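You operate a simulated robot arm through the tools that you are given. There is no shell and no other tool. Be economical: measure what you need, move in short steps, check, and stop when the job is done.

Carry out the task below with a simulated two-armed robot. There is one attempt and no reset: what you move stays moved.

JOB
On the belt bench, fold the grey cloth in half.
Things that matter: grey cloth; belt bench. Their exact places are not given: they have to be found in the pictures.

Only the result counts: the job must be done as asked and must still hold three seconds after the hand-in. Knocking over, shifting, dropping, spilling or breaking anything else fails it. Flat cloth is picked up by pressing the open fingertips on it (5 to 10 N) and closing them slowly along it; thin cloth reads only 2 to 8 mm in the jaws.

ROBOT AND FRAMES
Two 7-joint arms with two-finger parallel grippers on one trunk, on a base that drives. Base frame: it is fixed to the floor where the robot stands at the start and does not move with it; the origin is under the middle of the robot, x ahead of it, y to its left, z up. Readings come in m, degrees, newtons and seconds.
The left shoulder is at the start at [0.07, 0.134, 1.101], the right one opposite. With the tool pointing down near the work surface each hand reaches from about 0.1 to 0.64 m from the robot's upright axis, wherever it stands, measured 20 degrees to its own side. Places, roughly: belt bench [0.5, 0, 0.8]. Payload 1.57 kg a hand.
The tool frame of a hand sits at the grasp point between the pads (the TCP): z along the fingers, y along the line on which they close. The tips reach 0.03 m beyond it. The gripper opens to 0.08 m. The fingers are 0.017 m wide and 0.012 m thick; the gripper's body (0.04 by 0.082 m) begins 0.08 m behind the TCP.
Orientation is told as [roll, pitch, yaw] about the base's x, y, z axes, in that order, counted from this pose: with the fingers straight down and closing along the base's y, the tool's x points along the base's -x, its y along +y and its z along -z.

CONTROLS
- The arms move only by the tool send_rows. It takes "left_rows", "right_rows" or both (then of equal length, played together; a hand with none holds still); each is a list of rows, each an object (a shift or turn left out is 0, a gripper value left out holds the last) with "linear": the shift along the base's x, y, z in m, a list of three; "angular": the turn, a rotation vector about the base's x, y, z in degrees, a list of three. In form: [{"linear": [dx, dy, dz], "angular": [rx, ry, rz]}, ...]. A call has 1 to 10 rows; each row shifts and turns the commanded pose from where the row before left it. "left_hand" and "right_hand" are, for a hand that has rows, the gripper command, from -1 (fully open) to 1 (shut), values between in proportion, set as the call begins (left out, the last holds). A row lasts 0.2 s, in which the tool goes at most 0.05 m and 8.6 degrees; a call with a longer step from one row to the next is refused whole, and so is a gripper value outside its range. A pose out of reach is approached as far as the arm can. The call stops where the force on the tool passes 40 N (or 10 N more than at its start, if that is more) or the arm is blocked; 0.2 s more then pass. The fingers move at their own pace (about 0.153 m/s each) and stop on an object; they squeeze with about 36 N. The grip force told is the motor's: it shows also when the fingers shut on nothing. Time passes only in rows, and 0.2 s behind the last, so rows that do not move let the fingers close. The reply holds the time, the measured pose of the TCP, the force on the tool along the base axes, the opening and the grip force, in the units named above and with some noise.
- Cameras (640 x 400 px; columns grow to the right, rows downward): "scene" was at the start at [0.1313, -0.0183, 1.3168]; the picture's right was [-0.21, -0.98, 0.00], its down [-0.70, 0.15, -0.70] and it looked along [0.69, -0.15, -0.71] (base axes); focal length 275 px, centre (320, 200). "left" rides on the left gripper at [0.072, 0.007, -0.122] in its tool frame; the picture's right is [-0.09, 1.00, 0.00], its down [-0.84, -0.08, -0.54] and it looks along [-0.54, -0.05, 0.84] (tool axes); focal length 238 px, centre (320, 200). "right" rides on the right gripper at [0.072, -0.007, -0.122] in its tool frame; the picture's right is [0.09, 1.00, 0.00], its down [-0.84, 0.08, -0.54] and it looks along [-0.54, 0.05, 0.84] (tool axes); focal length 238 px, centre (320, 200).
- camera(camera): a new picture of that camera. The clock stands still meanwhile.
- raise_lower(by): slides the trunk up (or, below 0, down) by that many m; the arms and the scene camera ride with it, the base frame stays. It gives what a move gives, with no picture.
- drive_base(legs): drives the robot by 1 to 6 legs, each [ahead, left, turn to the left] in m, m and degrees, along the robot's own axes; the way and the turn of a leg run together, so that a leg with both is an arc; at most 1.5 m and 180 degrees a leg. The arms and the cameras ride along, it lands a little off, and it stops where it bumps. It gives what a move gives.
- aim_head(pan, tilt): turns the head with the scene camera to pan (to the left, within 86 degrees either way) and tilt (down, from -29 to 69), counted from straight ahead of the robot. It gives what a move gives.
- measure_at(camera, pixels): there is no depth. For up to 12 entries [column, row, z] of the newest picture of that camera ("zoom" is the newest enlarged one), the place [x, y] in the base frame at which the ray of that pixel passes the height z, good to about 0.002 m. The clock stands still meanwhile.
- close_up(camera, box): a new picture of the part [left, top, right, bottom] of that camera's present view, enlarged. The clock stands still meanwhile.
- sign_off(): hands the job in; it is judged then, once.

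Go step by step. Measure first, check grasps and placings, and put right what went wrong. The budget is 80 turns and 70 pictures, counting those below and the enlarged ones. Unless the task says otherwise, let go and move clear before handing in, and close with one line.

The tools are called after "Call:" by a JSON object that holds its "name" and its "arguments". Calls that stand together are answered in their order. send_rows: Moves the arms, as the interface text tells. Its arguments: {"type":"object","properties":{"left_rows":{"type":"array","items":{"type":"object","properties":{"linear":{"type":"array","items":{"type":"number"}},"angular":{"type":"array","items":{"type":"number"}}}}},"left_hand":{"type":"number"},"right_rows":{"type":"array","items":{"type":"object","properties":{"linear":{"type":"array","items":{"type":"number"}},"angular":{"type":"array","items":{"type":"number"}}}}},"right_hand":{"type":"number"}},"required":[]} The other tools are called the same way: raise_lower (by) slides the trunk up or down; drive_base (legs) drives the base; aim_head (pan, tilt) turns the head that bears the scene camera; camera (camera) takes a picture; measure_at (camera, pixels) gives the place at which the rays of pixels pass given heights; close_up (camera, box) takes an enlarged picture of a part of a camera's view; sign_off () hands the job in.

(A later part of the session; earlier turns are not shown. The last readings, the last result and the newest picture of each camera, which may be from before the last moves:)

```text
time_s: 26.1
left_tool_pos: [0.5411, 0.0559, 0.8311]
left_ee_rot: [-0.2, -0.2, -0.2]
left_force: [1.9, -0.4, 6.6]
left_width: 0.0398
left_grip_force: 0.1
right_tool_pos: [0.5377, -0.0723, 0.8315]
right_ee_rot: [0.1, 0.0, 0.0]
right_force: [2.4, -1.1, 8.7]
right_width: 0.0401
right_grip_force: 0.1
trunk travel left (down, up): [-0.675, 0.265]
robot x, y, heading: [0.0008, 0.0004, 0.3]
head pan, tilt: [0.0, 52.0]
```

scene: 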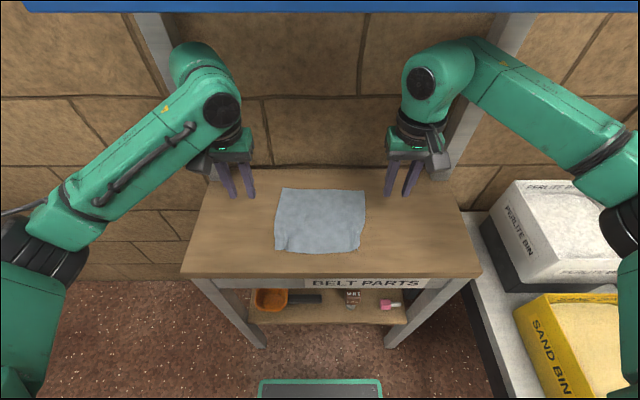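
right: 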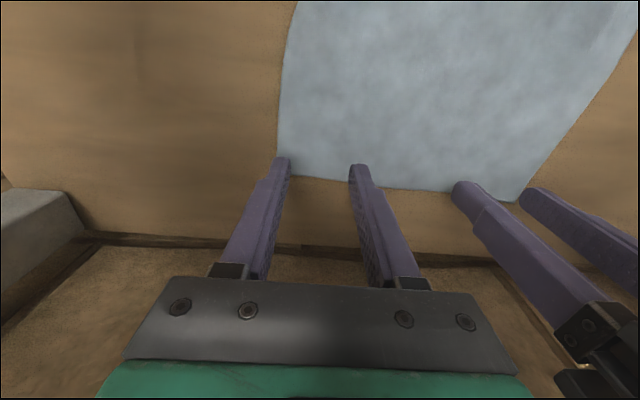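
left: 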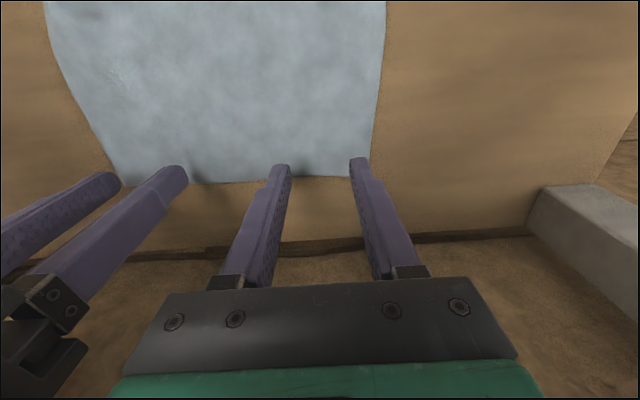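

Both press at 7–9 N. Closing slowly.

Call:
{"name": "send_rows", "arguments": {"right_rows": [{"linear": [0, 0, 0]}], "left_rows": [{"linear": [0, 0, 0]}], "right_hand": 0.2, "left_hand": 0.2}}

Call:
{"name": "send_rows", "arguments": {"right_rows": [{"linear": [0, 0, 0]}], "left_rows": [{"linear": [0, 0, 0]}], "right_hand": 0.4, "left_hand": 0.4}}

Call:
{"name": "send_rows", "arguments": {"right_rows": [{"linear": [0, 0, 0]}], "left_rows": [{"linear": [0, 0, 0]}], "right_hand": 0.6, "left_hand": 0.6}}

Call:
{"name": "send_rows", "arguments": {"right_rows": [{"linear": [0, 0, 0]}], "left_rows": [{"linear": [0, 0, 0]}], "right_hand": 0.75, "left_hand": 0.75}}

Call:
{"name": "send_rows", "arguments": {"right_rows": [{"linear": [0, 0, 0]}], "left_rows": [{"linear": [0, 0, 0]}], "right_hand": 0.88, "left_hand": 0.88}}

Call:
{"name": "send_rows", "arguments": {"right_rows": [{"linear": [0, 0, 0]}, {"linear": [0, 0, 0]}], "left_rows": [{"linear": [0, 0, 0]}, {"linear": [0, 0, 0]}], "right_hand": 1, "left_hand": 1}}

Call:
{"name": "camera", "arguments": {"camera": "right"}}

Call:
{"name": "camera", "arguments": {"camera": "left"}}

```text
time_s: 26.5
left_tool_pos: [0.5415, 0.0558, 0.831]
left_ee_rot: [-0.4, -0.1, -0.2]
left_force: [0.3, -1.6, 4.2]
left_width: 0.0308
left_grip_force: 0.0
right_tool_pos: [0.5363, -0.0718, 0.8315]
right_ee_rot: [0.0, 0.1, 0.0]
right_force: [1.7, 1.0, 10.9]
right_width: 0.0313
right_grip_force: 0.2
trunk travel left (down, up): [-0.675, 0.265]
robot x, y, heading: [0.0011, 0.0015, 0.0]
head pan, tilt: [0.0, 52.0]
```

```text
time_s: 26.9
left_tool_pos: [0.5401, 0.0556, 0.8313]
left_ee_rot: [-0.4, -0.1, -0.2]
left_force: [1.2, -2.1, 4.8]
left_width: 0.0226
left_grip_force: 0.1
right_tool_pos: [0.5366, -0.0726, 0.8317]
right_ee_rot: [0.0, 0.1, 0.0]
right_force: [2.1, -0.4, 11.3]
right_width: 0.0224
right_grip_force: 0.1
trunk travel left (down, up): [-0.675, 0.265]
robot x, y, heading: [0.0006, -0.002, 0.3]
head pan, tilt: [0.0, 52.0]
```

```text
time_s: 27.3
left_tool_pos: [0.5408, 0.0563, 0.8317]
left_ee_rot: [-0.4, -0.2, -0.1]
left_force: [0.2, -0.6, 3.2]
left_width: 0.0145
left_grip_force: 0.0
right_tool_pos: [0.5378, -0.0718, 0.8312]
right_ee_rot: [0.0, 0.0, 0.0]
right_force: [0.4, 0.0, 13.2]
right_width: 0.0147
right_grip_force: 0.0
trunk travel left (down, up): [-0.675, 0.265]
robot x, y, heading: [0.0011, 0.0003, -0.1]
head pan, tilt: [0.0, 52.0]
```

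```text
time_s: 27.7
left_tool_pos: [0.5404, 0.0561, 0.8321]
left_ee_rot: [-0.4, -0.2, -0.2]
left_force: [-0.1, -0.8, 3.0]
left_width: 0.0087
left_grip_force: 0.1
right_tool_pos: [0.5366, -0.0732, 0.8316]
right_ee_rot: [-0.1, 0.1, 0.0]
right_force: [0.1, 0.5, 12.2]
right_width: 0.0072
right_grip_force: 0.1
trunk travel left (down, up): [-0.675, 0.265]
robot x, y, heading: [0.0025, 0.0027, 0.3]
head pan, tilt: [0.0, 52.0]
```

```text
time_s: 28.1
left_tool_pos: [0.5415, 0.0561, 0.8312]
left_ee_rot: [-0.4, -0.3, -0.1]
left_force: [-0.8, 0.3, 2.3]
left_width: 0.0037
left_grip_force: 0.1
right_tool_pos: [0.5345, -0.0728, 0.8309]
right_ee_rot: [0.0, 0.2, 0.0]
right_force: [0.0, 0.0, 13.8]
right_width: 0.0038
right_grip_force: 0.2
trunk travel left (down, up): [-0.675, 0.265]
robot x, y, heading: [0.0007, -0.0018, -0.1]
head pan, tilt: [0.0, 52.0]
```

```text
time_s: 28.7
left_tool_pos: [0.5402, 0.0571, 0.8315]
left_ee_rot: [-0.4, -0.2, -0.1]
left_force: [0.5, 0.8, 1.4]
left_width: 0.0
left_grip_force: 21.0
right_tool_pos: [0.5356, -0.0725, 0.8321]
right_ee_rot: [-0.1, 0.0, 0.0]
right_force: [-0.9, 0.2, 14.0]
right_width: 0.0023
right_grip_force: 24.0
trunk travel left (down, up): [-0.675, 0.265]
robot x, y, heading: [0.0024, 0.0026, -0.2]
head pan, tilt: [0.0, 52.0]
```

```text
40 pictures are left
```

right: 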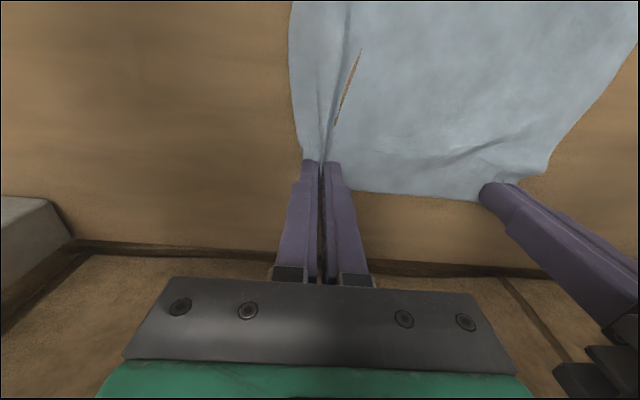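

```text
39 pictures are left
```

left: 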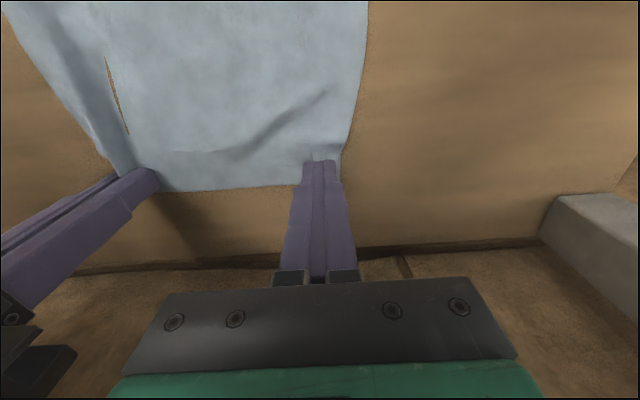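

Right holds (2.3 mm); left closed on nothing (its press had faded to 1–3 N). I raise the left, reopen and press again, harder.

Call:
{"name": "send_rows", "arguments": {"left_rows": [{"linear": [0, 0, 0.01]}, {"linear": [0, 0, 0]}, {"linear": [0, 0.002, -0.006]}, {"linear": [0, 0, -0.005]}, {"linear": [0, 0, -0.001]}, {"linear": [0, 0, 0]}], "left_hand": 0.0}}

```text
time_s: 30.1
left_tool_pos: [0.5397, 0.059, 0.8307]
left_ee_rot: [-0.5, -0.3, -0.2]
left_force: [-1.6, 0.1, 11.6]
left_width: 0.0402
left_grip_force: 0.4
right_tool_pos: [0.5347, -0.0724, 0.8318]
right_ee_rot: [0.1, 0.2, 0.0]
right_force: [2.9, 0.6, 8.3]
right_width: 0.0025
right_grip_force: 24.2
trunk travel left (down, up): [-0.675, 0.265]
robot x, y, heading: [0.0014, -0.0008, -0.0]
head pan, tilt: [0.0, 52.0]
```

Call:
{"name": "send_rows", "arguments": {"left_rows": [{"linear": [0, 0, 0]}], "left_hand": 0.2}}

Call:
{"name": "send_rows", "arguments": {"left_rows": [{"linear": [0, 0, 0]}], "left_hand": 0.4}}

Call:
{"name": "send_rows", "arguments": {"left_rows": [{"linear": [0, 0, 0]}], "left_hand": 0.6}}

Call:
{"name": "send_rows", "arguments": {"left_rows": [{"linear": [0, 0, 0]}], "left_hand": 0.75}}

Call:
{"name": "send_rows", "arguments": {"left_rows": [{"linear": [0, 0, 0]}, {"linear": [0, 0, 0]}, {"linear": [0, 0, 0]}], "left_hand": 1}}

Call:
{"name": "camera", "arguments": {"camera": "left"}}

```text
time_s: 30.5
left_tool_pos: [0.5414, 0.0574, 0.8315]
left_ee_rot: [-0.6, -0.4, -0.3]
left_force: [-2.0, -0.2, 16.4]
left_width: 0.0315
left_grip_force: 0.2
right_tool_pos: [0.5353, -0.0732, 0.8315]
right_ee_rot: [0.0, 0.2, -0.1]
right_force: [1.8, 3.0, 7.0]
right_width: 0.0023
right_grip_force: 23.7
trunk travel left (down, up): [-0.675, 0.265]
robot x, y, heading: [0.0025, -0.0014, -0.3]
head pan, tilt: [0.0, 52.0]
```

```text
time_s: 30.9
left_tool_pos: [0.5414, 0.0584, 0.8306]
left_ee_rot: [-0.5, -0.3, -0.1]
left_force: [-0.2, -1.6, 19.0]
left_width: 0.0251
left_grip_force: 0.4
right_tool_pos: [0.534, -0.0721, 0.8314]
right_ee_rot: [-0.1, 0.1, 0.0]
right_force: [1.0, 4.0, 4.3]
right_width: 0.0024
right_grip_force: 23.9
trunk travel left (down, up): [-0.675, 0.265]
robot x, y, heading: [-0.002, 0.0004, -0.0]
head pan, tilt: [0.0, 52.0]
```

```text
time_s: 31.3
left_tool_pos: [0.5409, 0.0584, 0.8303]
left_ee_rot: [-0.7, -0.3, -0.1]
left_force: [1.6, -8.9, 20.2]
left_width: 0.0153
left_grip_force: 5.2
right_tool_pos: [0.535, -0.0718, 0.8311]
right_ee_rot: [-0.1, 0.0, 0.0]
right_force: [0.3, 6.6, 1.4]
right_width: 0.0023
right_grip_force: 23.9
trunk travel left (down, up): [-0.675, 0.265]
robot x, y, heading: [-0.0018, 0.0014, 0.1]
head pan, tilt: [0.0, 52.0]
```

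```text
time_s: 31.7
left_tool_pos: [0.5402, 0.0572, 0.8303]
left_ee_rot: [-0.6, -0.4, -0.2]
left_force: [0.9, -11.7, 20.5]
left_width: 0.0116
left_grip_force: 6.8
right_tool_pos: [0.5345, -0.073, 0.8321]
right_ee_rot: [0.0, 0.1, 0.1]
right_force: [0.4, 8.1, 1.5]
right_width: 0.0023
right_grip_force: 23.9
trunk travel left (down, up): [-0.675, 0.265]
robot x, y, heading: [0.0025, 0.0026, 0.2]
head pan, tilt: [0.0, 52.0]
```

```text
time_s: 32.5
left_tool_pos: [0.539, 0.0557, 0.8312]
left_ee_rot: [-0.5, -0.3, -0.3]
left_force: [-0.9, -18.9, 22.2]
left_width: 0.0024
left_grip_force: 24.0
right_tool_pos: [0.535, -0.0732, 0.8315]
right_ee_rot: [0.1, 0.0, -0.2]
right_force: [1.3, 14.7, 0.0]
right_width: 0.0026
right_grip_force: 24.2
trunk travel left (down, up): [-0.675, 0.265]
robot x, y, heading: [-0.0017, -0.0019, 0.1]
head pan, tilt: [0.0, 52.0]
```

```text
38 pictures are left
```

left: 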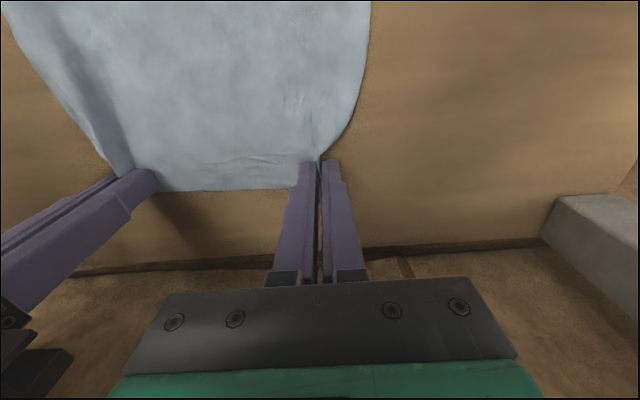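

Both jaws now hold cloth (2.4 and 2.6 mm). I relax the tension a little, lift, and arc toward the robot while tilting the fingers forward.

Call:
{"name": "send_rows", "arguments": {"right_rows": [{"linear": [0, 0.003, 0.01]}, {"linear": [-0.008, 0, 0.016], "angular": [0, -8, 0]}, {"linear": [-0.016, 0, 0.019], "angular": [0, -8, 0]}, {"linear": [-0.0224, 0, 0.0146], "angular": [0, -8, 0]}, {"linear": [-0.0262, 0, 0.006], "angular": [0, -8, 0]}, {"linear": [0, 0, 0]}], "left_rows": [{"linear": [0, -0.003, 0.01]}, {"linear": [-0.008, 0, 0.016], "angular": [0, -8, 0]}, {"linear": [-0.016, 0, 0.019], "angular": [0, -8, 0]}, {"linear": [-0.0224, 0, 0.0146], "angular": [0, -8, 0]}, {"linear": [-0.0262, 0, 0.006], "angular": [0, -8, 0]}, {"linear": [0, 0, 0]}]}}

Call:
{"name": "camera", "arguments": {"camera": "scene"}}

Call:
{"name": "camera", "arguments": {"camera": "right"}}

```text
time_s: 33.9
left_tool_pos: [0.4713, 0.0566, 0.8933]
left_ee_rot: [-0.3, -32.0, -0.2]
left_force: [0.4, -5.2, 0.7]
left_width: 0.0021
left_grip_force: 23.9
right_tool_pos: [0.4665, -0.0709, 0.895]
right_ee_rot: [0.0, -31.7, -0.1]
right_force: [0.9, 4.6, 0.4]
right_width: 0.0024
right_grip_force: 24.5
trunk travel left (down, up): [-0.675, 0.265]
robot x, y, heading: [0.0011, -0.0022, -0.1]
head pan, tilt: [0.0, 52.0]
```

```text
37 pictures are left
```

scene: 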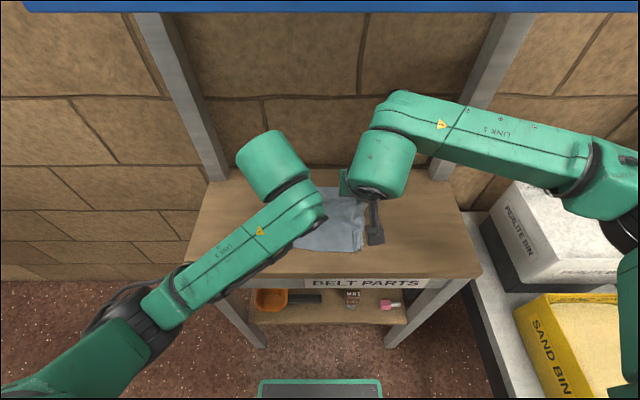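

```text
36 pictures are left
```

right: 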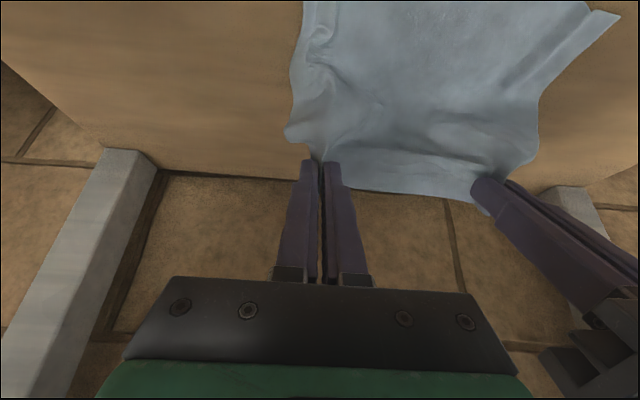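

Both corners are lifted and held. Continuing the arc with more tilt.

Call:
{"name": "send_rows", "arguments": {"right_rows": [{"linear": [-0.0274, 0, -0.002], "angular": [0, -8, 0]}, {"linear": [-0.0255, 0, -0.009], "angular": [0, -8, 0]}, {"linear": [-0.0211, 0, -0.014], "angular": [0, -8, 0]}, {"linear": [0, 0, 0]}], "left_rows": [{"linear": [-0.0274, 0, -0.002], "angular": [0, -8, 0]}, {"linear": [-0.0255, 0, -0.009], "angular": [0, -8, 0]}, {"linear": [-0.0211, 0, -0.014], "angular": [0, -8, 0]}, {"linear": [0, 0, 0]}]}}

Call:
{"name": "camera", "arguments": {"camera": "scene"}}

Call:
{"name": "camera", "arguments": {"camera": "right"}}

```text
time_s: 34.9
left_tool_pos: [0.3956, 0.0554, 0.8701]
left_ee_rot: [-0.2, -56.0, -0.3]
left_force: [0.3, -4.1, -0.3]
left_width: 0.0021
left_grip_force: 23.9
right_tool_pos: [0.391, -0.0714, 0.8713]
right_ee_rot: [0.1, -55.7, -0.2]
right_force: [-0.5, 3.7, -0.6]
right_width: 0.0028
right_grip_force: 23.9
trunk travel left (down, up): [-0.675, 0.265]
robot x, y, heading: [-0.0019, 0.0001, -0.1]
head pan, tilt: [0.0, 52.0]
```

```text
35 pictures are left
```

scene: 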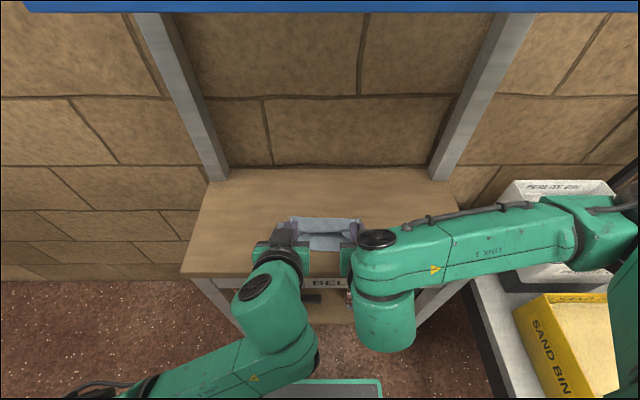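

```text
34 pictures are left
```

right: 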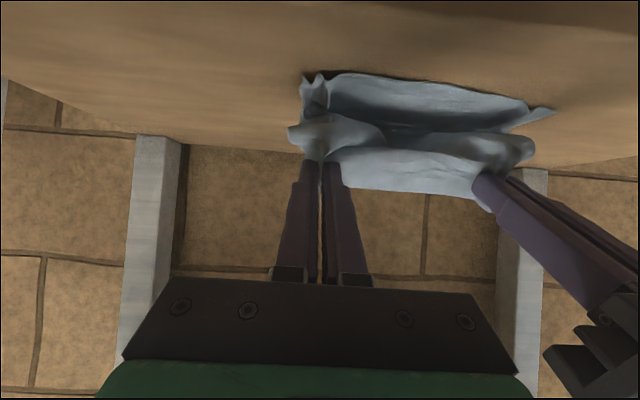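

The fold is coming over (right view: flap above the near half). I turn the fingers to about 80° and lower to 0.848.

Call:
{"name": "send_rows", "arguments": {"right_rows": [{"linear": [-0.008, 0, -0.006], "angular": [0, -8, 0]}, {"linear": [-0.006, 0, -0.008], "angular": [0, -8, 0]}, {"linear": [-0.005, 0, -0.009], "angular": [0, -8, 0]}, {"linear": [0, 0, 0]}], "left_rows": [{"linear": [-0.009, 0, -0.006], "angular": [0, -8, 0]}, {"linear": [-0.007, 0, -0.008], "angular": [0, -8, 0]}, {"linear": [-0.006, 0, -0.009], "angular": [0, -8, 0]}, {"linear": [0, 0, 0]}]}}

Call:
{"name": "camera", "arguments": {"camera": "right"}}

Call:
{"name": "close_up", "arguments": {"camera": "scene", "box": [224, 180, 416, 300]}}

```text
time_s: 35.9
left_tool_pos: [0.3737, 0.0541, 0.8465]
left_ee_rot: [1.0, -80.1, -1.4]
left_force: [-1.5, -3.3, -0.4]
left_width: 0.0026
left_grip_force: 23.8
right_tool_pos: [0.3715, -0.0721, 0.8482]
right_ee_rot: [0.3, -79.8, -0.5]
right_force: [0.0, 2.9, -0.2]
right_width: 0.0024
right_grip_force: 24.2
trunk travel left (down, up): [-0.675, 0.265]
robot x, y, heading: [0.0005, 0.0005, -0.1]
head pan, tilt: [0.0, 52.0]
```

```text
33 pictures are left
```

right: 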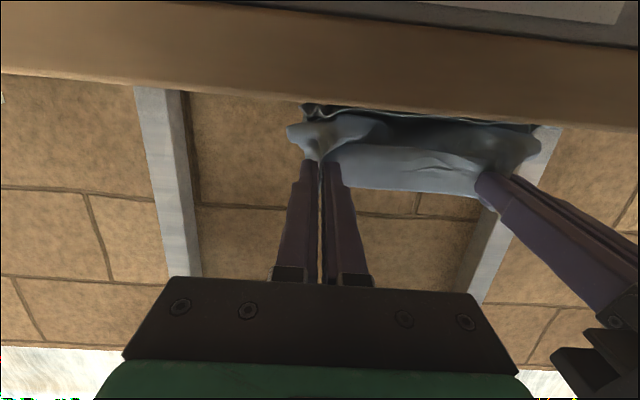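

```text
3.33 times, centred on (320, 240) of scene
```

zoom: 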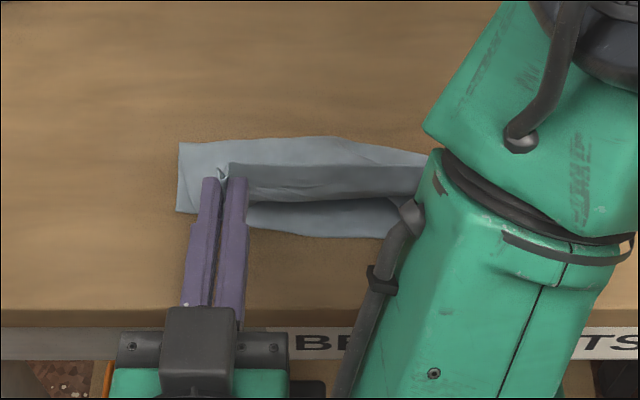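

At 80° the held edge stands up above the tips. I measure the near edge of the lower layer (zoom row 237) and the back fold (row 140) to align.

Call:
{"name": "measure_at", "arguments": {"camera": "zoom", "pixels": [[330, 237, 0.804], [260, 230, 0.804], [180, 211, 0.804], [180, 142, 0.806], [320, 137, 0.81], [230, 165, 0.845], [330, 168, 0.845], [330, 200, 0.83]]}}

Call:
{"name": "camera", "arguments": {"camera": "left"}}

```text
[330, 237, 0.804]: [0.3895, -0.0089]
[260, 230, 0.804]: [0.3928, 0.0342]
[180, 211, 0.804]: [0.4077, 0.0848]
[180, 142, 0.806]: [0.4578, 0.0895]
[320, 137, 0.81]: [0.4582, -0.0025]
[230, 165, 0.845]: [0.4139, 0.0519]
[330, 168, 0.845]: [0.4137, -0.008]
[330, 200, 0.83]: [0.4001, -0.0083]
```

```text
31 pictures are left
```

left: 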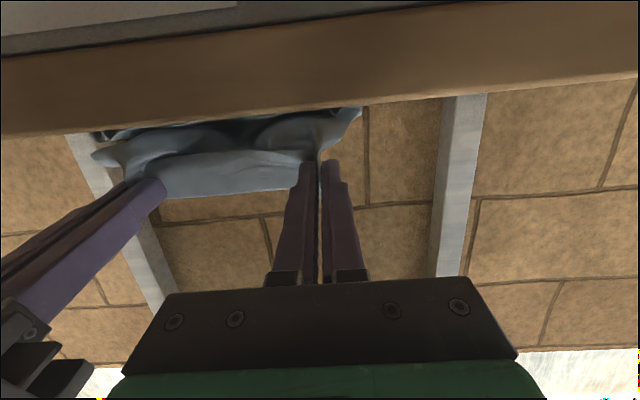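

Geometry is right: flattened, the fold will land at x≈0.47 with the edges aligned. I lower and turn to ~92°.

Call:
{"name": "send_rows", "arguments": {"right_rows": [{"linear": [0, 0, -0.006], "angular": [0, -6, 0]}, {"linear": [0, 0, -0.008], "angular": [0, -6, 0]}, {"linear": [0, 0, -0.007], "angular": [0, 0, 0]}, {"linear": [0, 0, 0]}], "left_rows": [{"linear": [-0.001, 0, -0.006], "angular": [0, -6, 0]}, {"linear": [-0.001, 0, -0.008], "angular": [0, -6, 0]}, {"linear": [0, 0, -0.006], "angular": [0, 0, 0]}, {"linear": [0, 0, 0]}]}}

Call:
{"name": "close_up", "arguments": {"camera": "scene", "box": [224, 180, 416, 300]}}

```text
time_s: 36.9
left_tool_pos: [0.3716, 0.0558, 0.826]
left_ee_rot: [175.5, -87.9, -175.9]
left_force: [0.6, 0.2, 0.3]
left_width: 0.0022
left_grip_force: 24.1
right_tool_pos: [0.4115, -0.0391, 0.862]
right_ee_rot: [179.0, -88.5, -179.0]
right_force: [0.1, 0.3, 0.5]
right_width: 0.0025
right_grip_force: 23.5
right hand out of reach, approached as far as the arm can: row 1, 2, 3
trunk travel left (down, up): [-0.675, 0.265]
robot x, y, heading: [-0.0017, -0.0007, -0.2]
head pan, tilt: [0.0, 52.0]
```

```text
3.33 times, centred on (320, 240) of scene
```

zoom: 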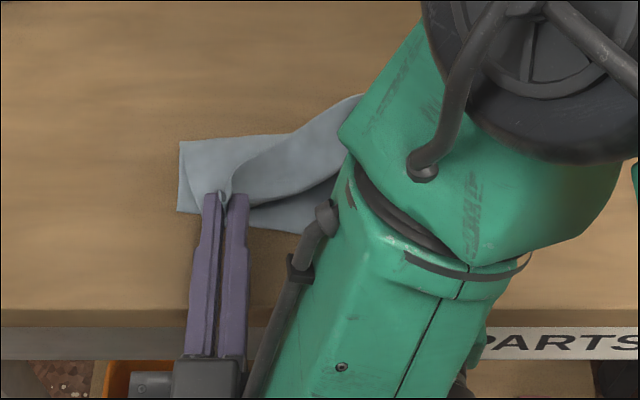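

The right arm hit its limit past 80° and drifted to (0.41, −0.04, 0.86). I bring it back with 10° less tilt.

Call:
{"name": "send_rows", "arguments": {"right_rows": [{"linear": [-0.005, -0.008, 0], "angular": [0, 7, 0]}, {"linear": [-0.012, -0.01, 0], "angular": [0, 5, 0]}, {"linear": [-0.012, -0.01, -0.005]}, {"linear": [-0.011, -0.005, -0.008]}, {"linear": [0, 0, 0]}]}}

Call:
{"name": "close_up", "arguments": {"camera": "scene", "box": [224, 180, 416, 300]}}

```text
time_s: 38.1
left_tool_pos: [0.3714, 0.0543, 0.8257]
left_ee_rot: [176.5, -88.0, -177.1]
left_force: [0.1, -7.5, 0.6]
left_width: 0.0023
left_grip_force: 23.8
right_tool_pos: [0.3699, -0.0725, 0.848]
right_ee_rot: [0.5, -79.7, -0.4]
right_force: [0.3, 7.1, -1.0]
right_width: 0.0024
right_grip_force: 24.1
trunk travel left (down, up): [-0.675, 0.265]
robot x, y, heading: [-0.002, 0.0058, -0.1]
head pan, tilt: [0.0, 52.0]
```

```text
3.33 times, centred on (320, 240) of scene
```

zoom: 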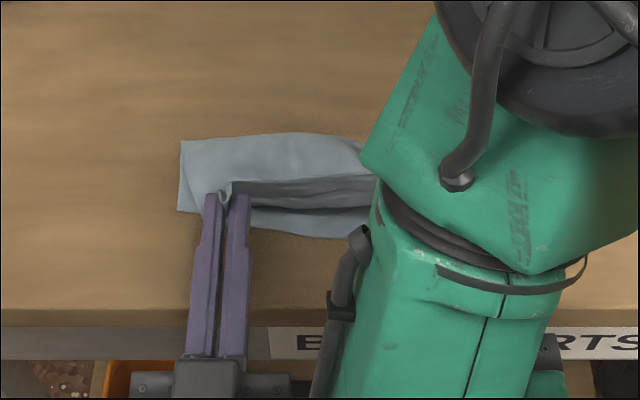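

Recovered. I lower the right hand at this tilt in small steps, to z≈0.828.

Call:
{"name": "send_rows", "arguments": {"right_rows": [{"linear": [0, 0.002, -0.006]}, {"linear": [0, 0.002, -0.006]}, {"linear": [0, 0, -0.005]}, {"linear": [0, 0, -0.003]}, {"linear": [0, 0, 0]}]}}

Call:
{"name": "close_up", "arguments": {"camera": "scene", "box": [224, 180, 416, 300]}}

Call:
{"name": "camera", "arguments": {"camera": "right"}}

```text
time_s: 39.3
left_tool_pos: [0.3705, 0.0551, 0.8264]
left_ee_rot: [175.4, -87.9, -175.6]
left_force: [0.3, -0.5, 0.1]
left_width: 0.0021
left_grip_force: 23.7
right_tool_pos: [0.3683, -0.0676, 0.8322]
right_ee_rot: [0.1, -79.7, -0.1]
right_force: [0.6, 0.4, -0.4]
right_width: 0.0023
right_grip_force: 23.9
right hand out of reach, approached as far as the arm can: row 4
trunk travel left (down, up): [-0.675, 0.265]
robot x, y, heading: [0.0041, 0.0033, -0.2]
head pan, tilt: [0.0, 52.0]
```

```text
3.33 times, centred on (320, 240) of scene
```

zoom: 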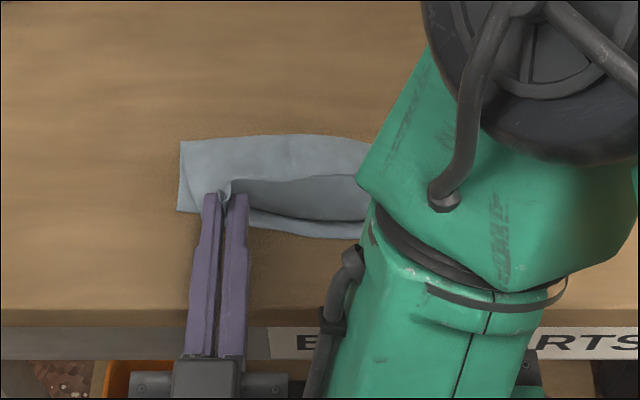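

```text
27 pictures are left
```

right: 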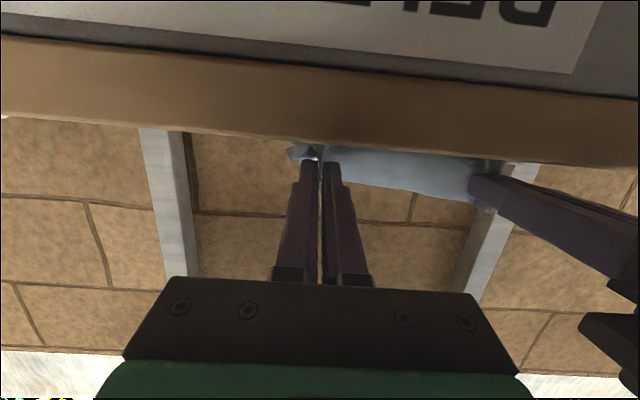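

Both tips rest just above the near edge. I open the jaws moderately and wait for the cloth to settle.

Call:
{"name": "send_rows", "arguments": {"right_rows": [{"linear": [0, 0, 0]}, {"linear": [0, 0, 0]}, {"linear": [0, 0, 0]}], "left_rows": [{"linear": [0, 0, 0]}, {"linear": [0, 0, 0]}, {"linear": [0, 0, 0]}], "right_hand": 0.3, "left_hand": 0.3}}

Call:
{"name": "close_up", "arguments": {"camera": "scene", "box": [224, 180, 416, 300]}}

```text
time_s: 40.1
left_tool_pos: [0.3713, 0.055, 0.8267]
left_ee_rot: [175.6, -87.9, -176.2]
left_force: [0.2, -0.3, 0.2]
left_width: 0.0281
left_grip_force: 0.0
right_tool_pos: [0.3706, -0.0658, 0.8314]
right_ee_rot: [0.1, -79.7, -0.1]
right_force: [-0.3, 0.3, 0.0]
right_width: 0.0281
right_grip_force: 0.0
trunk travel left (down, up): [-0.675, 0.265]
robot x, y, heading: [-0.0011, 0.0008, 0.0]
head pan, tilt: [0.0, 52.0]
```

```text
3.33 times, centred on (320, 240) of scene
```

zoom: 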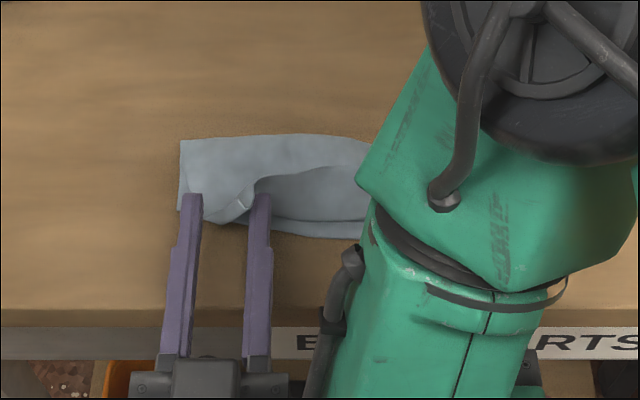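

Released; the left corner has dropped between the jaws and flopped toward the robot. I back the base 0.12 m to withdraw the fingers straight out.

Call:
{"name": "drive_base", "arguments": {"legs": [[-0.12, 0, 0]]}}

Call:
{"name": "camera", "arguments": {"camera": "scene"}}

Call:
{"name": "camera", "arguments": {"camera": "right"}}

```text
time_s: 41.3
left_tool_pos: [0.2513, 0.0545, 0.8268]
left_ee_rot: [175.5, -87.9, -175.8]
left_force: [0.4, -0.5, -0.5]
left_width: 0.028
left_grip_force: 0.0
right_tool_pos: [0.2504, -0.0653, 0.8308]
right_ee_rot: [0.0, -79.7, -0.1]
right_force: [-0.7, -0.5, -0.3]
right_width: 0.0282
right_grip_force: 0.1
trunk travel left (down, up): [-0.675, 0.265]
robot x, y, heading: [-0.1202, 0.0007, -0.2]
head pan, tilt: [0.0, 52.0]
```

```text
25 pictures are left
```

scene: 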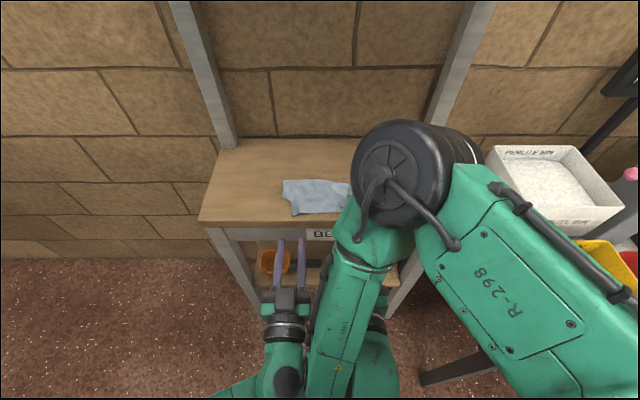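

```text
24 pictures are left
```

right: 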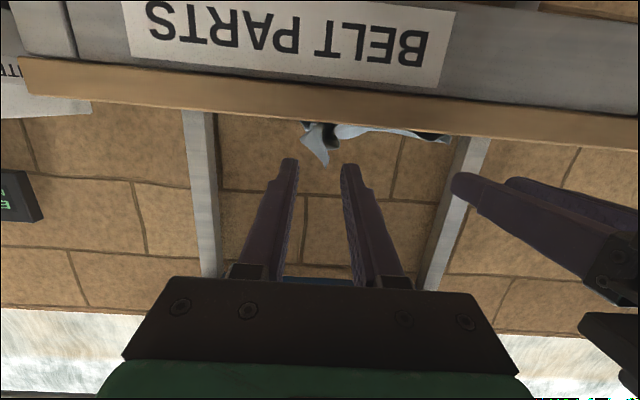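

Clear of the cloth. I raise and untilt both hands to clear the view.

Call:
{"name": "send_rows", "arguments": {"right_rows": [{"linear": [0, -0.012, 0.015], "angular": [0, 8, 0]}, {"linear": [0, -0.012, 0.015], "angular": [0, 8, 0]}, {"linear": [0, -0.012, 0.015], "angular": [0, 8, 0]}, {"linear": [0, -0.012, 0.015], "angular": [0, 8, 0]}, {"linear": [0, -0.012, 0.015], "angular": [0, 8, 0]}, {"linear": [0, -0.012, 0.015], "angular": [0, 8, 0]}, {"linear": [0, -0.012, 0.015], "angular": [0, 8, 0]}, {"linear": [0, -0.012, 0.015], "angular": [0, 8, 0]}, {"linear": [0, -0.02, 0], "angular": [0, 8, 0]}, {"linear": [0, -0.02, 0], "angular": [0, 8, 0]}], "left_rows": [{"linear": [0, 0.012, 0.015], "angular": [0, 8, 0]}, {"linear": [0, 0.012, 0.015], "angular": [0, 8, 0]}, {"linear": [0, 0.012, 0.015], "angular": [0, 8, 0]}, {"linear": [0, 0.012, 0.015], "angular": [0, 8, 0]}, {"linear": [0, 0.012, 0.015], "angular": [0, 8, 0]}, {"linear": [0, 0.012, 0.015], "angular": [0, 8, 0]}, {"linear": [0, 0.012, 0.015], "angular": [0, 8, 0]}, {"linear": [0, 0.012, 0.015], "angular": [0, 8, 0]}, {"linear": [0, 0.02, 0], "angular": [0, 8, 0]}, {"linear": [0, 0.02, 0], "angular": [0, 8, 0]}]}}

Call:
{"name": "camera", "arguments": {"camera": "scene"}}

```text
time_s: 42.6
left_tool_pos: [0.2088, 0.1283, 0.8125]
left_ee_rot: [24.0, -39.1, -18.2]
left_force: [0.2, 0.4, 0.4]
left_width: 0.028
left_grip_force: 0.1
left hand out of reach, approached as far as the arm can: row 4, 5, 6
right_tool_pos: [0.2568, -0.1201, 0.8843]
right_ee_rot: [1.8, -35.1, -2.1]
right_force: [0.9, 0.5, 0.0]
right_width: 0.0279
right_grip_force: 0.0
right hand out of reach, approached as far as the arm can: row 4, 5, 6
trunk travel left (down, up): [-0.675, 0.265]
robot x, y, heading: [-0.1203, -0.0009, 0.3]
head pan, tilt: [0.0, 52.0]
stopped in row 6 (left hand): the arm was blocked; the commanded pose is now the measured one
```

```text
23 pictures are left
```

scene: 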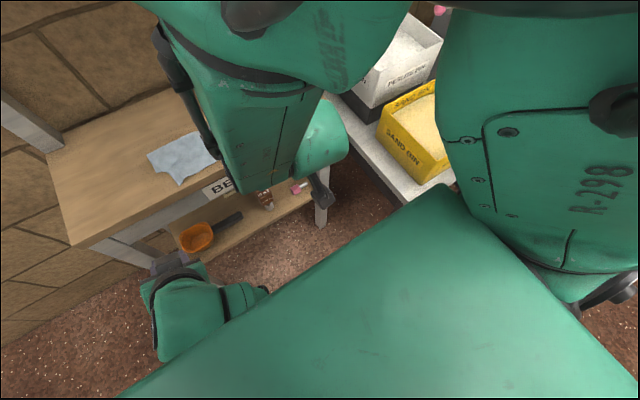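

The arms fold up tightly here and the left was blocked, and the view looks disturbed. I carefully raise the right hand first, outward and up.

Call:
{"name": "send_rows", "arguments": {"right_rows": [{"linear": [0, -0.02, 0.015]}, {"linear": [0, -0.02, 0.015]}, {"linear": [0.01, -0.02, 0.015]}, {"linear": [0.01, -0.02, 0.015]}]}}

Call:
{"name": "camera", "arguments": {"camera": "scene"}}

```text
time_s: 43.6
left_tool_pos: [0.2075, 0.128, 0.813]
left_ee_rot: [24.1, -38.9, -18.1]
left_force: [0.7, 0.1, 0.1]
left_width: 0.0282
left_grip_force: 0.0
right_tool_pos: [0.2527, -0.1263, 0.8851]
right_ee_rot: [2.9, -35.0, -2.9]
right_force: [0.5, 0.4, 0.0]
right_width: 0.0278
right_grip_force: 0.1
right hand out of reach, approached as far as the arm can: row 1, 2, 3, 4
trunk travel left (down, up): [-0.675, 0.265]
robot x, y, heading: [-0.12, -0.0033, -0.0]
head pan, tilt: [0.0, 52.0]
```

```text
22 pictures are left
```

scene: 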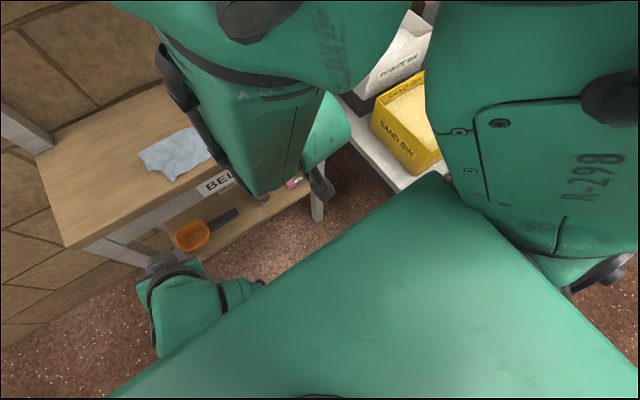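

The right arm cannot go outward from this fold. I try moving it ahead and up instead (tips stay well above the bench).

Call:
{"name": "send_rows", "arguments": {"right_rows": [{"linear": [0.02, 0.01, 0.015]}, {"linear": [0.02, 0.01, 0.015]}, {"linear": [0.02, 0, 0.01]}, {"linear": [0, 0, 0]}]}}

Call:
{"name": "camera", "arguments": {"camera": "right"}}

```text
time_s: 44.6
left_tool_pos: [0.2076, 0.128, 0.8123]
left_ee_rot: [24.1, -38.9, -18.0]
left_force: [-0.7, -0.4, -0.1]
left_width: 0.028
left_grip_force: 0.1
right_tool_pos: [0.2618, -0.0978, 0.8898]
right_ee_rot: [3.1, -35.5, -2.8]
right_force: [-0.5, -0.9, 1.3]
right_width: 0.0281
right_grip_force: 0.1
right hand out of reach, approached as far as the arm can: row 1, 2, 3
trunk travel left (down, up): [-0.675, 0.265]
robot x, y, heading: [-0.1214, 0.0004, -0.1]
head pan, tilt: [0.0, 52.0]
```

```text
21 pictures are left
```

right: 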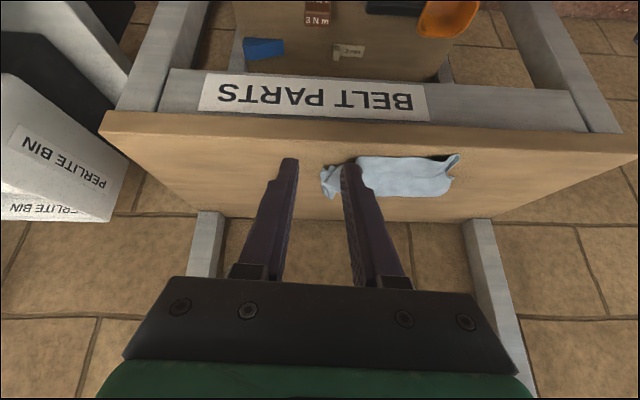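

The arms' joint limits block this pose; I'll back the base another 0.12 m for room, then retrace the tilt path that worked.

Call:
{"name": "drive_base", "arguments": {"legs": [[-0.12, 0, 0]]}}

Call:
{"name": "send_rows", "arguments": {"right_rows": [{"linear": [0.01, 0.005, 0], "angular": [0, -8, 0]}, {"linear": [0.01, 0.005, 0], "angular": [0, -8, 0]}, {"linear": [0.025, 0.005, 0.01], "angular": [0, 0, 0]}, {"linear": [0.03, 0, 0.015], "angular": [0, 6, 0]}, {"linear": [0.03, 0, 0.01], "angular": [0, 8, 0]}, {"linear": [0.03, 0, 0.01], "angular": [0, 8, 0]}, {"linear": [0.03, 0, 0.01], "angular": [0, 8, 0]}]}}

Call:
{"name": "camera", "arguments": {"camera": "scene"}}

```text
time_s: 45.9
left_tool_pos: [0.0892, 0.1292, 0.8123]
left_ee_rot: [24.1, -38.9, -18.2]
left_force: [0.3, 0.6, 0.7]
left_width: 0.0281
left_grip_force: 0.0
right_tool_pos: [0.1453, -0.0988, 0.8904]
right_ee_rot: [3.1, -35.6, -2.8]
right_force: [0.6, -0.9, 0.0]
right_width: 0.0281
right_grip_force: 0.0
trunk travel left (down, up): [-0.675, 0.265]
robot x, y, heading: [-0.2395, 0.0023, -0.1]
head pan, tilt: [0.0, 52.0]
```

```text
time_s: 47.5
left_tool_pos: [0.0895, 0.128, 0.8122]
left_ee_rot: [24.0, -38.8, -18.2]
left_force: [0.2, 0.3, -0.5]
left_width: 0.0281
left_grip_force: 0.2
right_tool_pos: [0.3108, -0.0858, 0.9447]
right_ee_rot: [2.5, -21.4, -2.7]
right_force: [-0.7, 0.3, 0.6]
right_width: 0.028
right_grip_force: 0.1
trunk travel left (down, up): [-0.675, 0.265]
robot x, y, heading: [-0.2358, 0.0007, 0.2]
head pan, tilt: [0.0, 52.0]
```

```text
20 pictures are left
```

scene: 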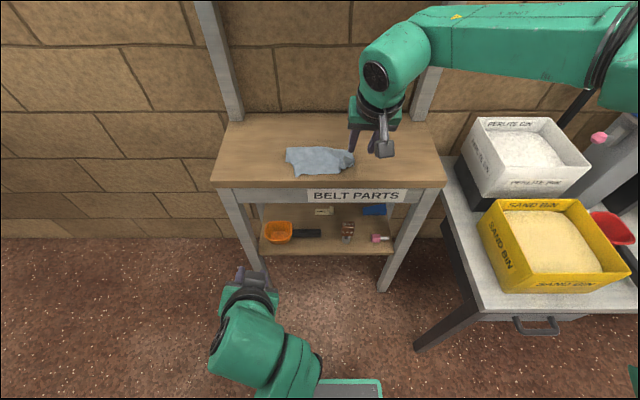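

The right arm is free and the view is normal. I square the right hand and move it aside, and bring the left forward and up the same way.

Call:
{"name": "send_rows", "arguments": {"right_rows": [{"linear": [0, -0.02, 0.01], "angular": [-2, 8, 1]}, {"linear": [0, -0.03, 0.01], "angular": [0, 8, 1]}, {"linear": [0, -0.03, 0], "angular": [0, 5, 1]}, {"linear": [0, -0.03, 0]}, {"linear": [0, 0, 0]}, {"linear": [0, 0, 0]}], "left_rows": [{"linear": [0.03, 0, 0.01]}, {"linear": [0.035, 0, 0.02]}, {"linear": [0.035, 0, 0.02]}, {"linear": [0.03, 0, 0.025]}, {"linear": [0.03, 0, 0.02]}, {"linear": [0.02, 0, 0.02]}]}}

Call:
{"name": "camera", "arguments": {"camera": "scene"}}

```text
time_s: 48.2
left_tool_pos: [0.1609, 0.1433, 0.8334]
left_ee_rot: [34.4, -34.3, -28.3]
left_force: [1.1, -0.8, -0.4]
left_width: 0.028
left_grip_force: 0.2
right_tool_pos: [0.3132, -0.148, 0.9613]
right_ee_rot: [0.5, -3.7, 0.5]
right_force: [0.8, 0.0, -1.1]
right_width: 0.0279
right_grip_force: 0.0
trunk travel left (down, up): [-0.675, 0.265]
robot x, y, heading: [-0.2402, 0.0023, 0.1]
head pan, tilt: [0.0, 52.0]
stopped in row 3 (left hand): the arm was blocked; the commanded pose is now the measured one
```

```text
19 pictures are left
```

scene: 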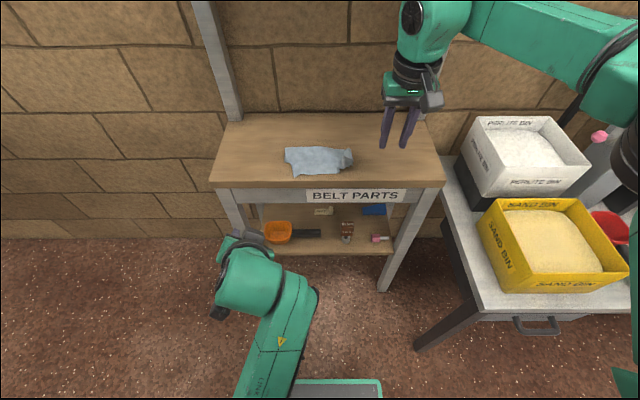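

The left arm is blocked again, away from the bench (probably its own elbow limit). I try turning it back toward the tilt it came from while inspecting the cloth.

Call:
{"name": "send_rows", "arguments": {"left_rows": [{"linear": [0.01, -0.015, 0.005], "angular": [0, -8, 0]}, {"linear": [0.01, -0.015, 0.005], "angular": [-4, -6, 3]}, {"linear": [0.02, -0.015, 0.005], "angular": [-4, -6, 3]}, {"linear": [0.025, -0.01, 0.01], "angular": [-4, 0, 3]}, {"linear": [0.025, 0, 0.01]}]}}

Call:
{"name": "close_up", "arguments": {"camera": "scene", "box": [264, 120, 376, 190]}}

```text
time_s: 49.4
left_tool_pos: [0.2375, 0.1167, 0.8485]
left_ee_rot: [44.2, -53.5, -28.4]
left_force: [0.3, -0.2, 0.3]
left_width: 0.0279
left_grip_force: 0.0
right_tool_pos: [0.3102, -0.1437, 0.9656]
right_ee_rot: [0.1, -3.9, 0.6]
right_force: [0.4, 0.0, -0.4]
right_width: 0.0281
right_grip_force: 0.1
trunk travel left (down, up): [-0.675, 0.265]
robot x, y, heading: [-0.2362, 0.0026, -0.2]
head pan, tilt: [0.0, 52.0]
stopped in row 5 (left hand): the arm was blocked; the commanded pose is now the measured one
```

```text
5.71 times, centred on (320, 155) of scene
```

zoom: 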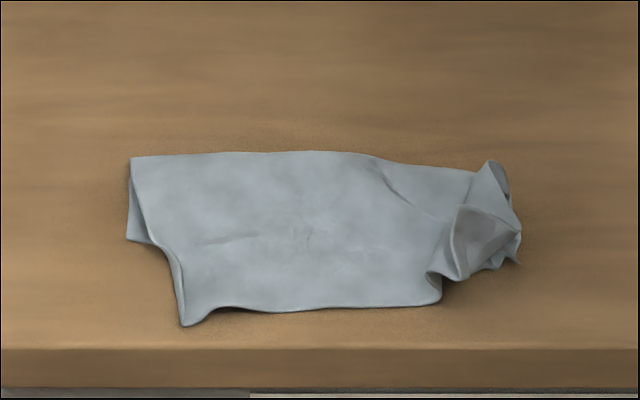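

The left hand is moving again. The cloth is folded mostly, though the right near corner (zoom 440–520, 160–280) is crumpled. I first finish freeing the left hand: up, forward and unrolled.

Call:
{"name": "send_rows", "arguments": {"left_rows": [{"linear": [0.01, 0.005, 0.025], "angular": [-6, 0, -2]}, {"linear": [0.01, 0.005, 0.025], "angular": [-6, 0, -2]}, {"linear": [0.01, 0.01, 0.025], "angular": [-6, 2, -2]}, {"linear": [0.01, 0.01, 0.02], "angular": [-6, 4, -2]}, {"linear": [0.01, 0.01, 0.01], "angular": [0, 8, 0]}, {"linear": [0.01, 0.01, 0.01], "angular": [0, 8, 0]}, {"linear": [0.01, 0.01, 0.01], "angular": [0, 8, 0]}]}}

```text
time_s: 50.3
left_tool_pos: [0.2688, 0.1704, 0.9149]
left_ee_rot: [23.5, -53.4, -17.3]
left_force: [0.0, -0.2, -0.4]
left_width: 0.0281
left_grip_force: 0.2
right_tool_pos: [0.3093, -0.1428, 0.9637]
right_ee_rot: [0.0, -3.9, 0.5]
right_force: [0.8, -1.0, 0.3]
right_width: 0.0279
right_grip_force: 0.0
trunk travel left (down, up): [-0.675, 0.265]
robot x, y, heading: [-0.2397, 0.0017, -0.0]
head pan, tilt: [0.0, 52.0]
stopped in row 4 (left hand): the arm was blocked; the commanded pose is now the measured one
```

Call:
{"name": "send_rows", "arguments": {"left_rows": [{"linear": [0.02, 0.0, 0.01], "angular": [0, 6, 0]}, {"linear": [0.02, 0.0, 0.01], "angular": [0, 8, 0]}, {"linear": [0.02, 0, 0.01], "angular": [-2, 8, 2]}, {"linear": [0.01, 0, 0.01], "angular": [-2, 8, 2]}, {"linear": [0.01, 0, 0], "angular": [0, 8, 0]}, {"linear": [0, 0, 0], "angular": [0, 8, 0]}]}}

Call:
{"name": "camera", "arguments": {"camera": "scene"}}

```text
time_s: 51.7
left_tool_pos: [0.3467, 0.1697, 0.9558]
left_ee_rot: [9.0, -8.6, -4.8]
left_force: [0.0, 0.3, 0.1]
left_width: 0.0278
left_grip_force: 0.1
right_tool_pos: [0.3095, -0.1438, 0.9635]
right_ee_rot: [0.0, -3.8, 0.5]
right_force: [-0.2, 0.4, 0.2]
right_width: 0.0283
right_grip_force: 0.0
trunk travel left (down, up): [-0.675, 0.265]
robot x, y, heading: [-0.2419, 0.0, 0.1]
head pan, tilt: [0.0, 52.0]
```

```text
17 pictures are left
```

scene: 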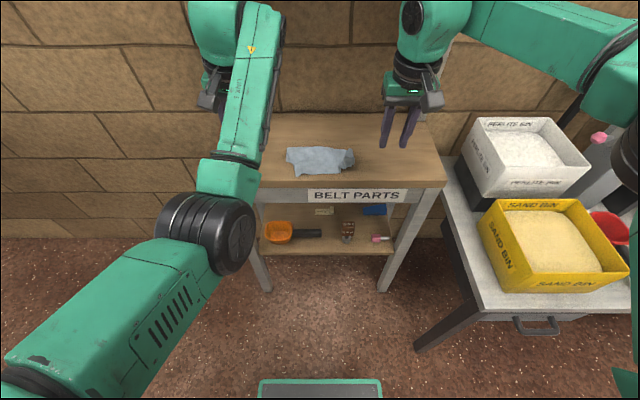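

Both arms are free. I square the left hand and drive ahead 0.17 m, then inspect the cloth from close.

Call:
{"name": "send_rows", "arguments": {"left_rows": [{"linear": [0, 0.02, 0.005], "angular": [-4, 4, 2]}, {"linear": [0, 0.02, 0], "angular": [-4, 4, 2]}, {"linear": [0, 0, 0]}], "right_rows": [{"linear": [0, -0.02, 0], "angular": [0, 2, 0]}, {"linear": [0, -0.02, 0], "angular": [0, 2, 0]}, {"linear": [0, 0, 0]}]}}

Call:
{"name": "drive_base", "arguments": {"legs": [[0.17, 0, 0]]}}

Call:
{"name": "camera", "arguments": {"camera": "scene"}}

Call:
{"name": "camera", "arguments": {"camera": "right"}}

```text
time_s: 52.5
left_tool_pos: [0.3467, 0.2104, 0.9597]
left_ee_rot: [0.7, -1.0, 0.0]
left_force: [-0.3, 0.2, 0.2]
left_width: 0.0281
left_grip_force: 0.0
right_tool_pos: [0.3096, -0.184, 0.9657]
right_ee_rot: [0.2, 0.2, 0.5]
right_force: [0.6, 0.1, -0.1]
right_width: 0.028
right_grip_force: 0.0
trunk travel left (down, up): [-0.675, 0.265]
robot x, y, heading: [-0.2381, -0.0004, 0.2]
head pan, tilt: [0.0, 52.0]
```

```text
time_s: 54.0
left_tool_pos: [0.517, 0.2097, 0.9595]
left_ee_rot: [0.7, -1.1, -0.1]
left_force: [-1.2, -1.1, 0.2]
left_width: 0.0279
left_grip_force: 0.1
right_tool_pos: [0.4803, -0.1846, 0.9656]
right_ee_rot: [0.3, 0.1, 0.3]
right_force: [-0.2, -0.8, -0.3]
right_width: 0.0278
right_grip_force: 0.0
trunk travel left (down, up): [-0.675, 0.265]
robot x, y, heading: [-0.0685, -0.0018, 0.0]
head pan, tilt: [0.0, 52.0]
```

```text
16 pictures are left
```

scene: 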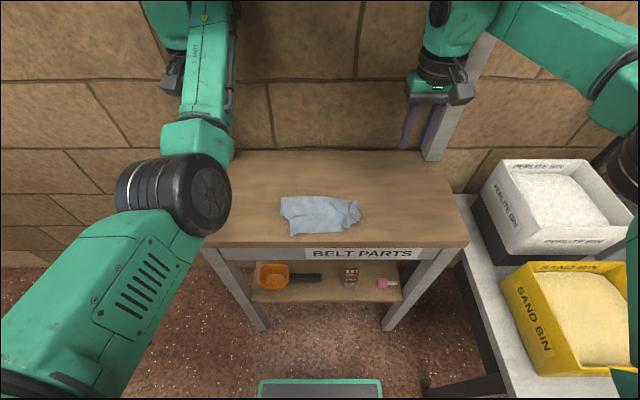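

```text
15 pictures are left
```

right: 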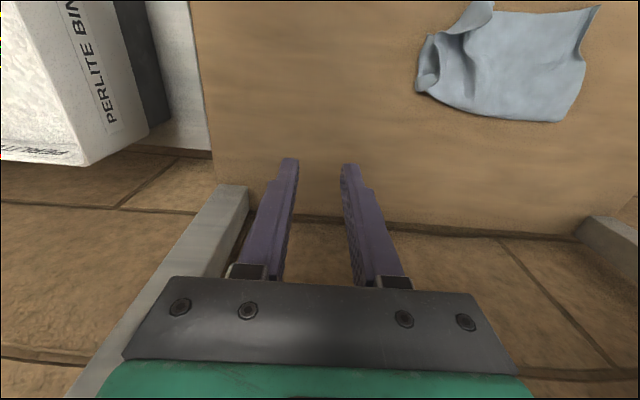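

Call:
{"name": "close_up", "arguments": {"camera": "scene", "box": [272, 185, 368, 245]}}

Call:
{"name": "close_up", "arguments": {"camera": "right", "box": [400, 0, 624, 140]}}

```text
6.67 times, centred on (320, 215) of scene
```

zoom: 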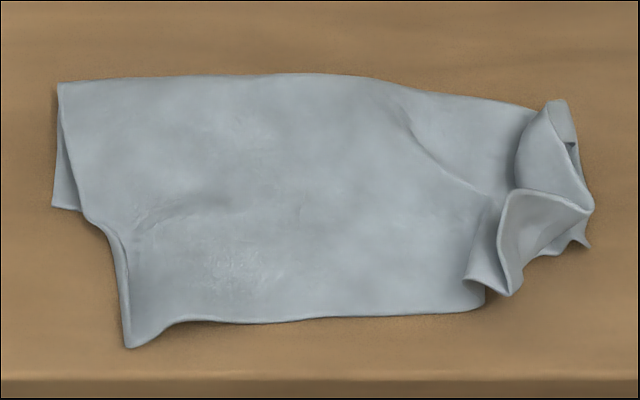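

```text
2.86 times, centred on (512, 70) of right
```

zoom: 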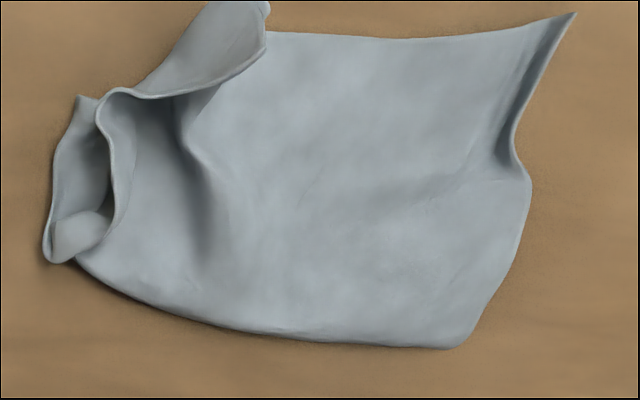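

The fold itself is good; at the right the edges stand up in a curl. I measure its extent from the enlarged right view.

Call:
{"name": "measure_at", "arguments": {"camera": "zoom", "pixels": [[265, 32, 0.806], [575, 13, 0.806], [450, 348, 0.806], [78, 260, 0.806], [50, 250, 0.806], [78, 98, 0.806], [140, 92, 0.82], [115, 200, 0.82], [190, 130, 0.81], [262, 8, 0.825], [515, 130, 0.806]]}}

```text
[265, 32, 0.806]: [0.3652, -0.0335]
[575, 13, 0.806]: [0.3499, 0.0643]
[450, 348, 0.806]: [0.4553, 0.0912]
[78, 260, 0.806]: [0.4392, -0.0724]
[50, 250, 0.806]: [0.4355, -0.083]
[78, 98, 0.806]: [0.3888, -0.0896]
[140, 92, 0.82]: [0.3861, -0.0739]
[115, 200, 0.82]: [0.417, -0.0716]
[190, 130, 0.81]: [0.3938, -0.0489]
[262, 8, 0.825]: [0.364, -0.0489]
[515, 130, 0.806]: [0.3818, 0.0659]
```

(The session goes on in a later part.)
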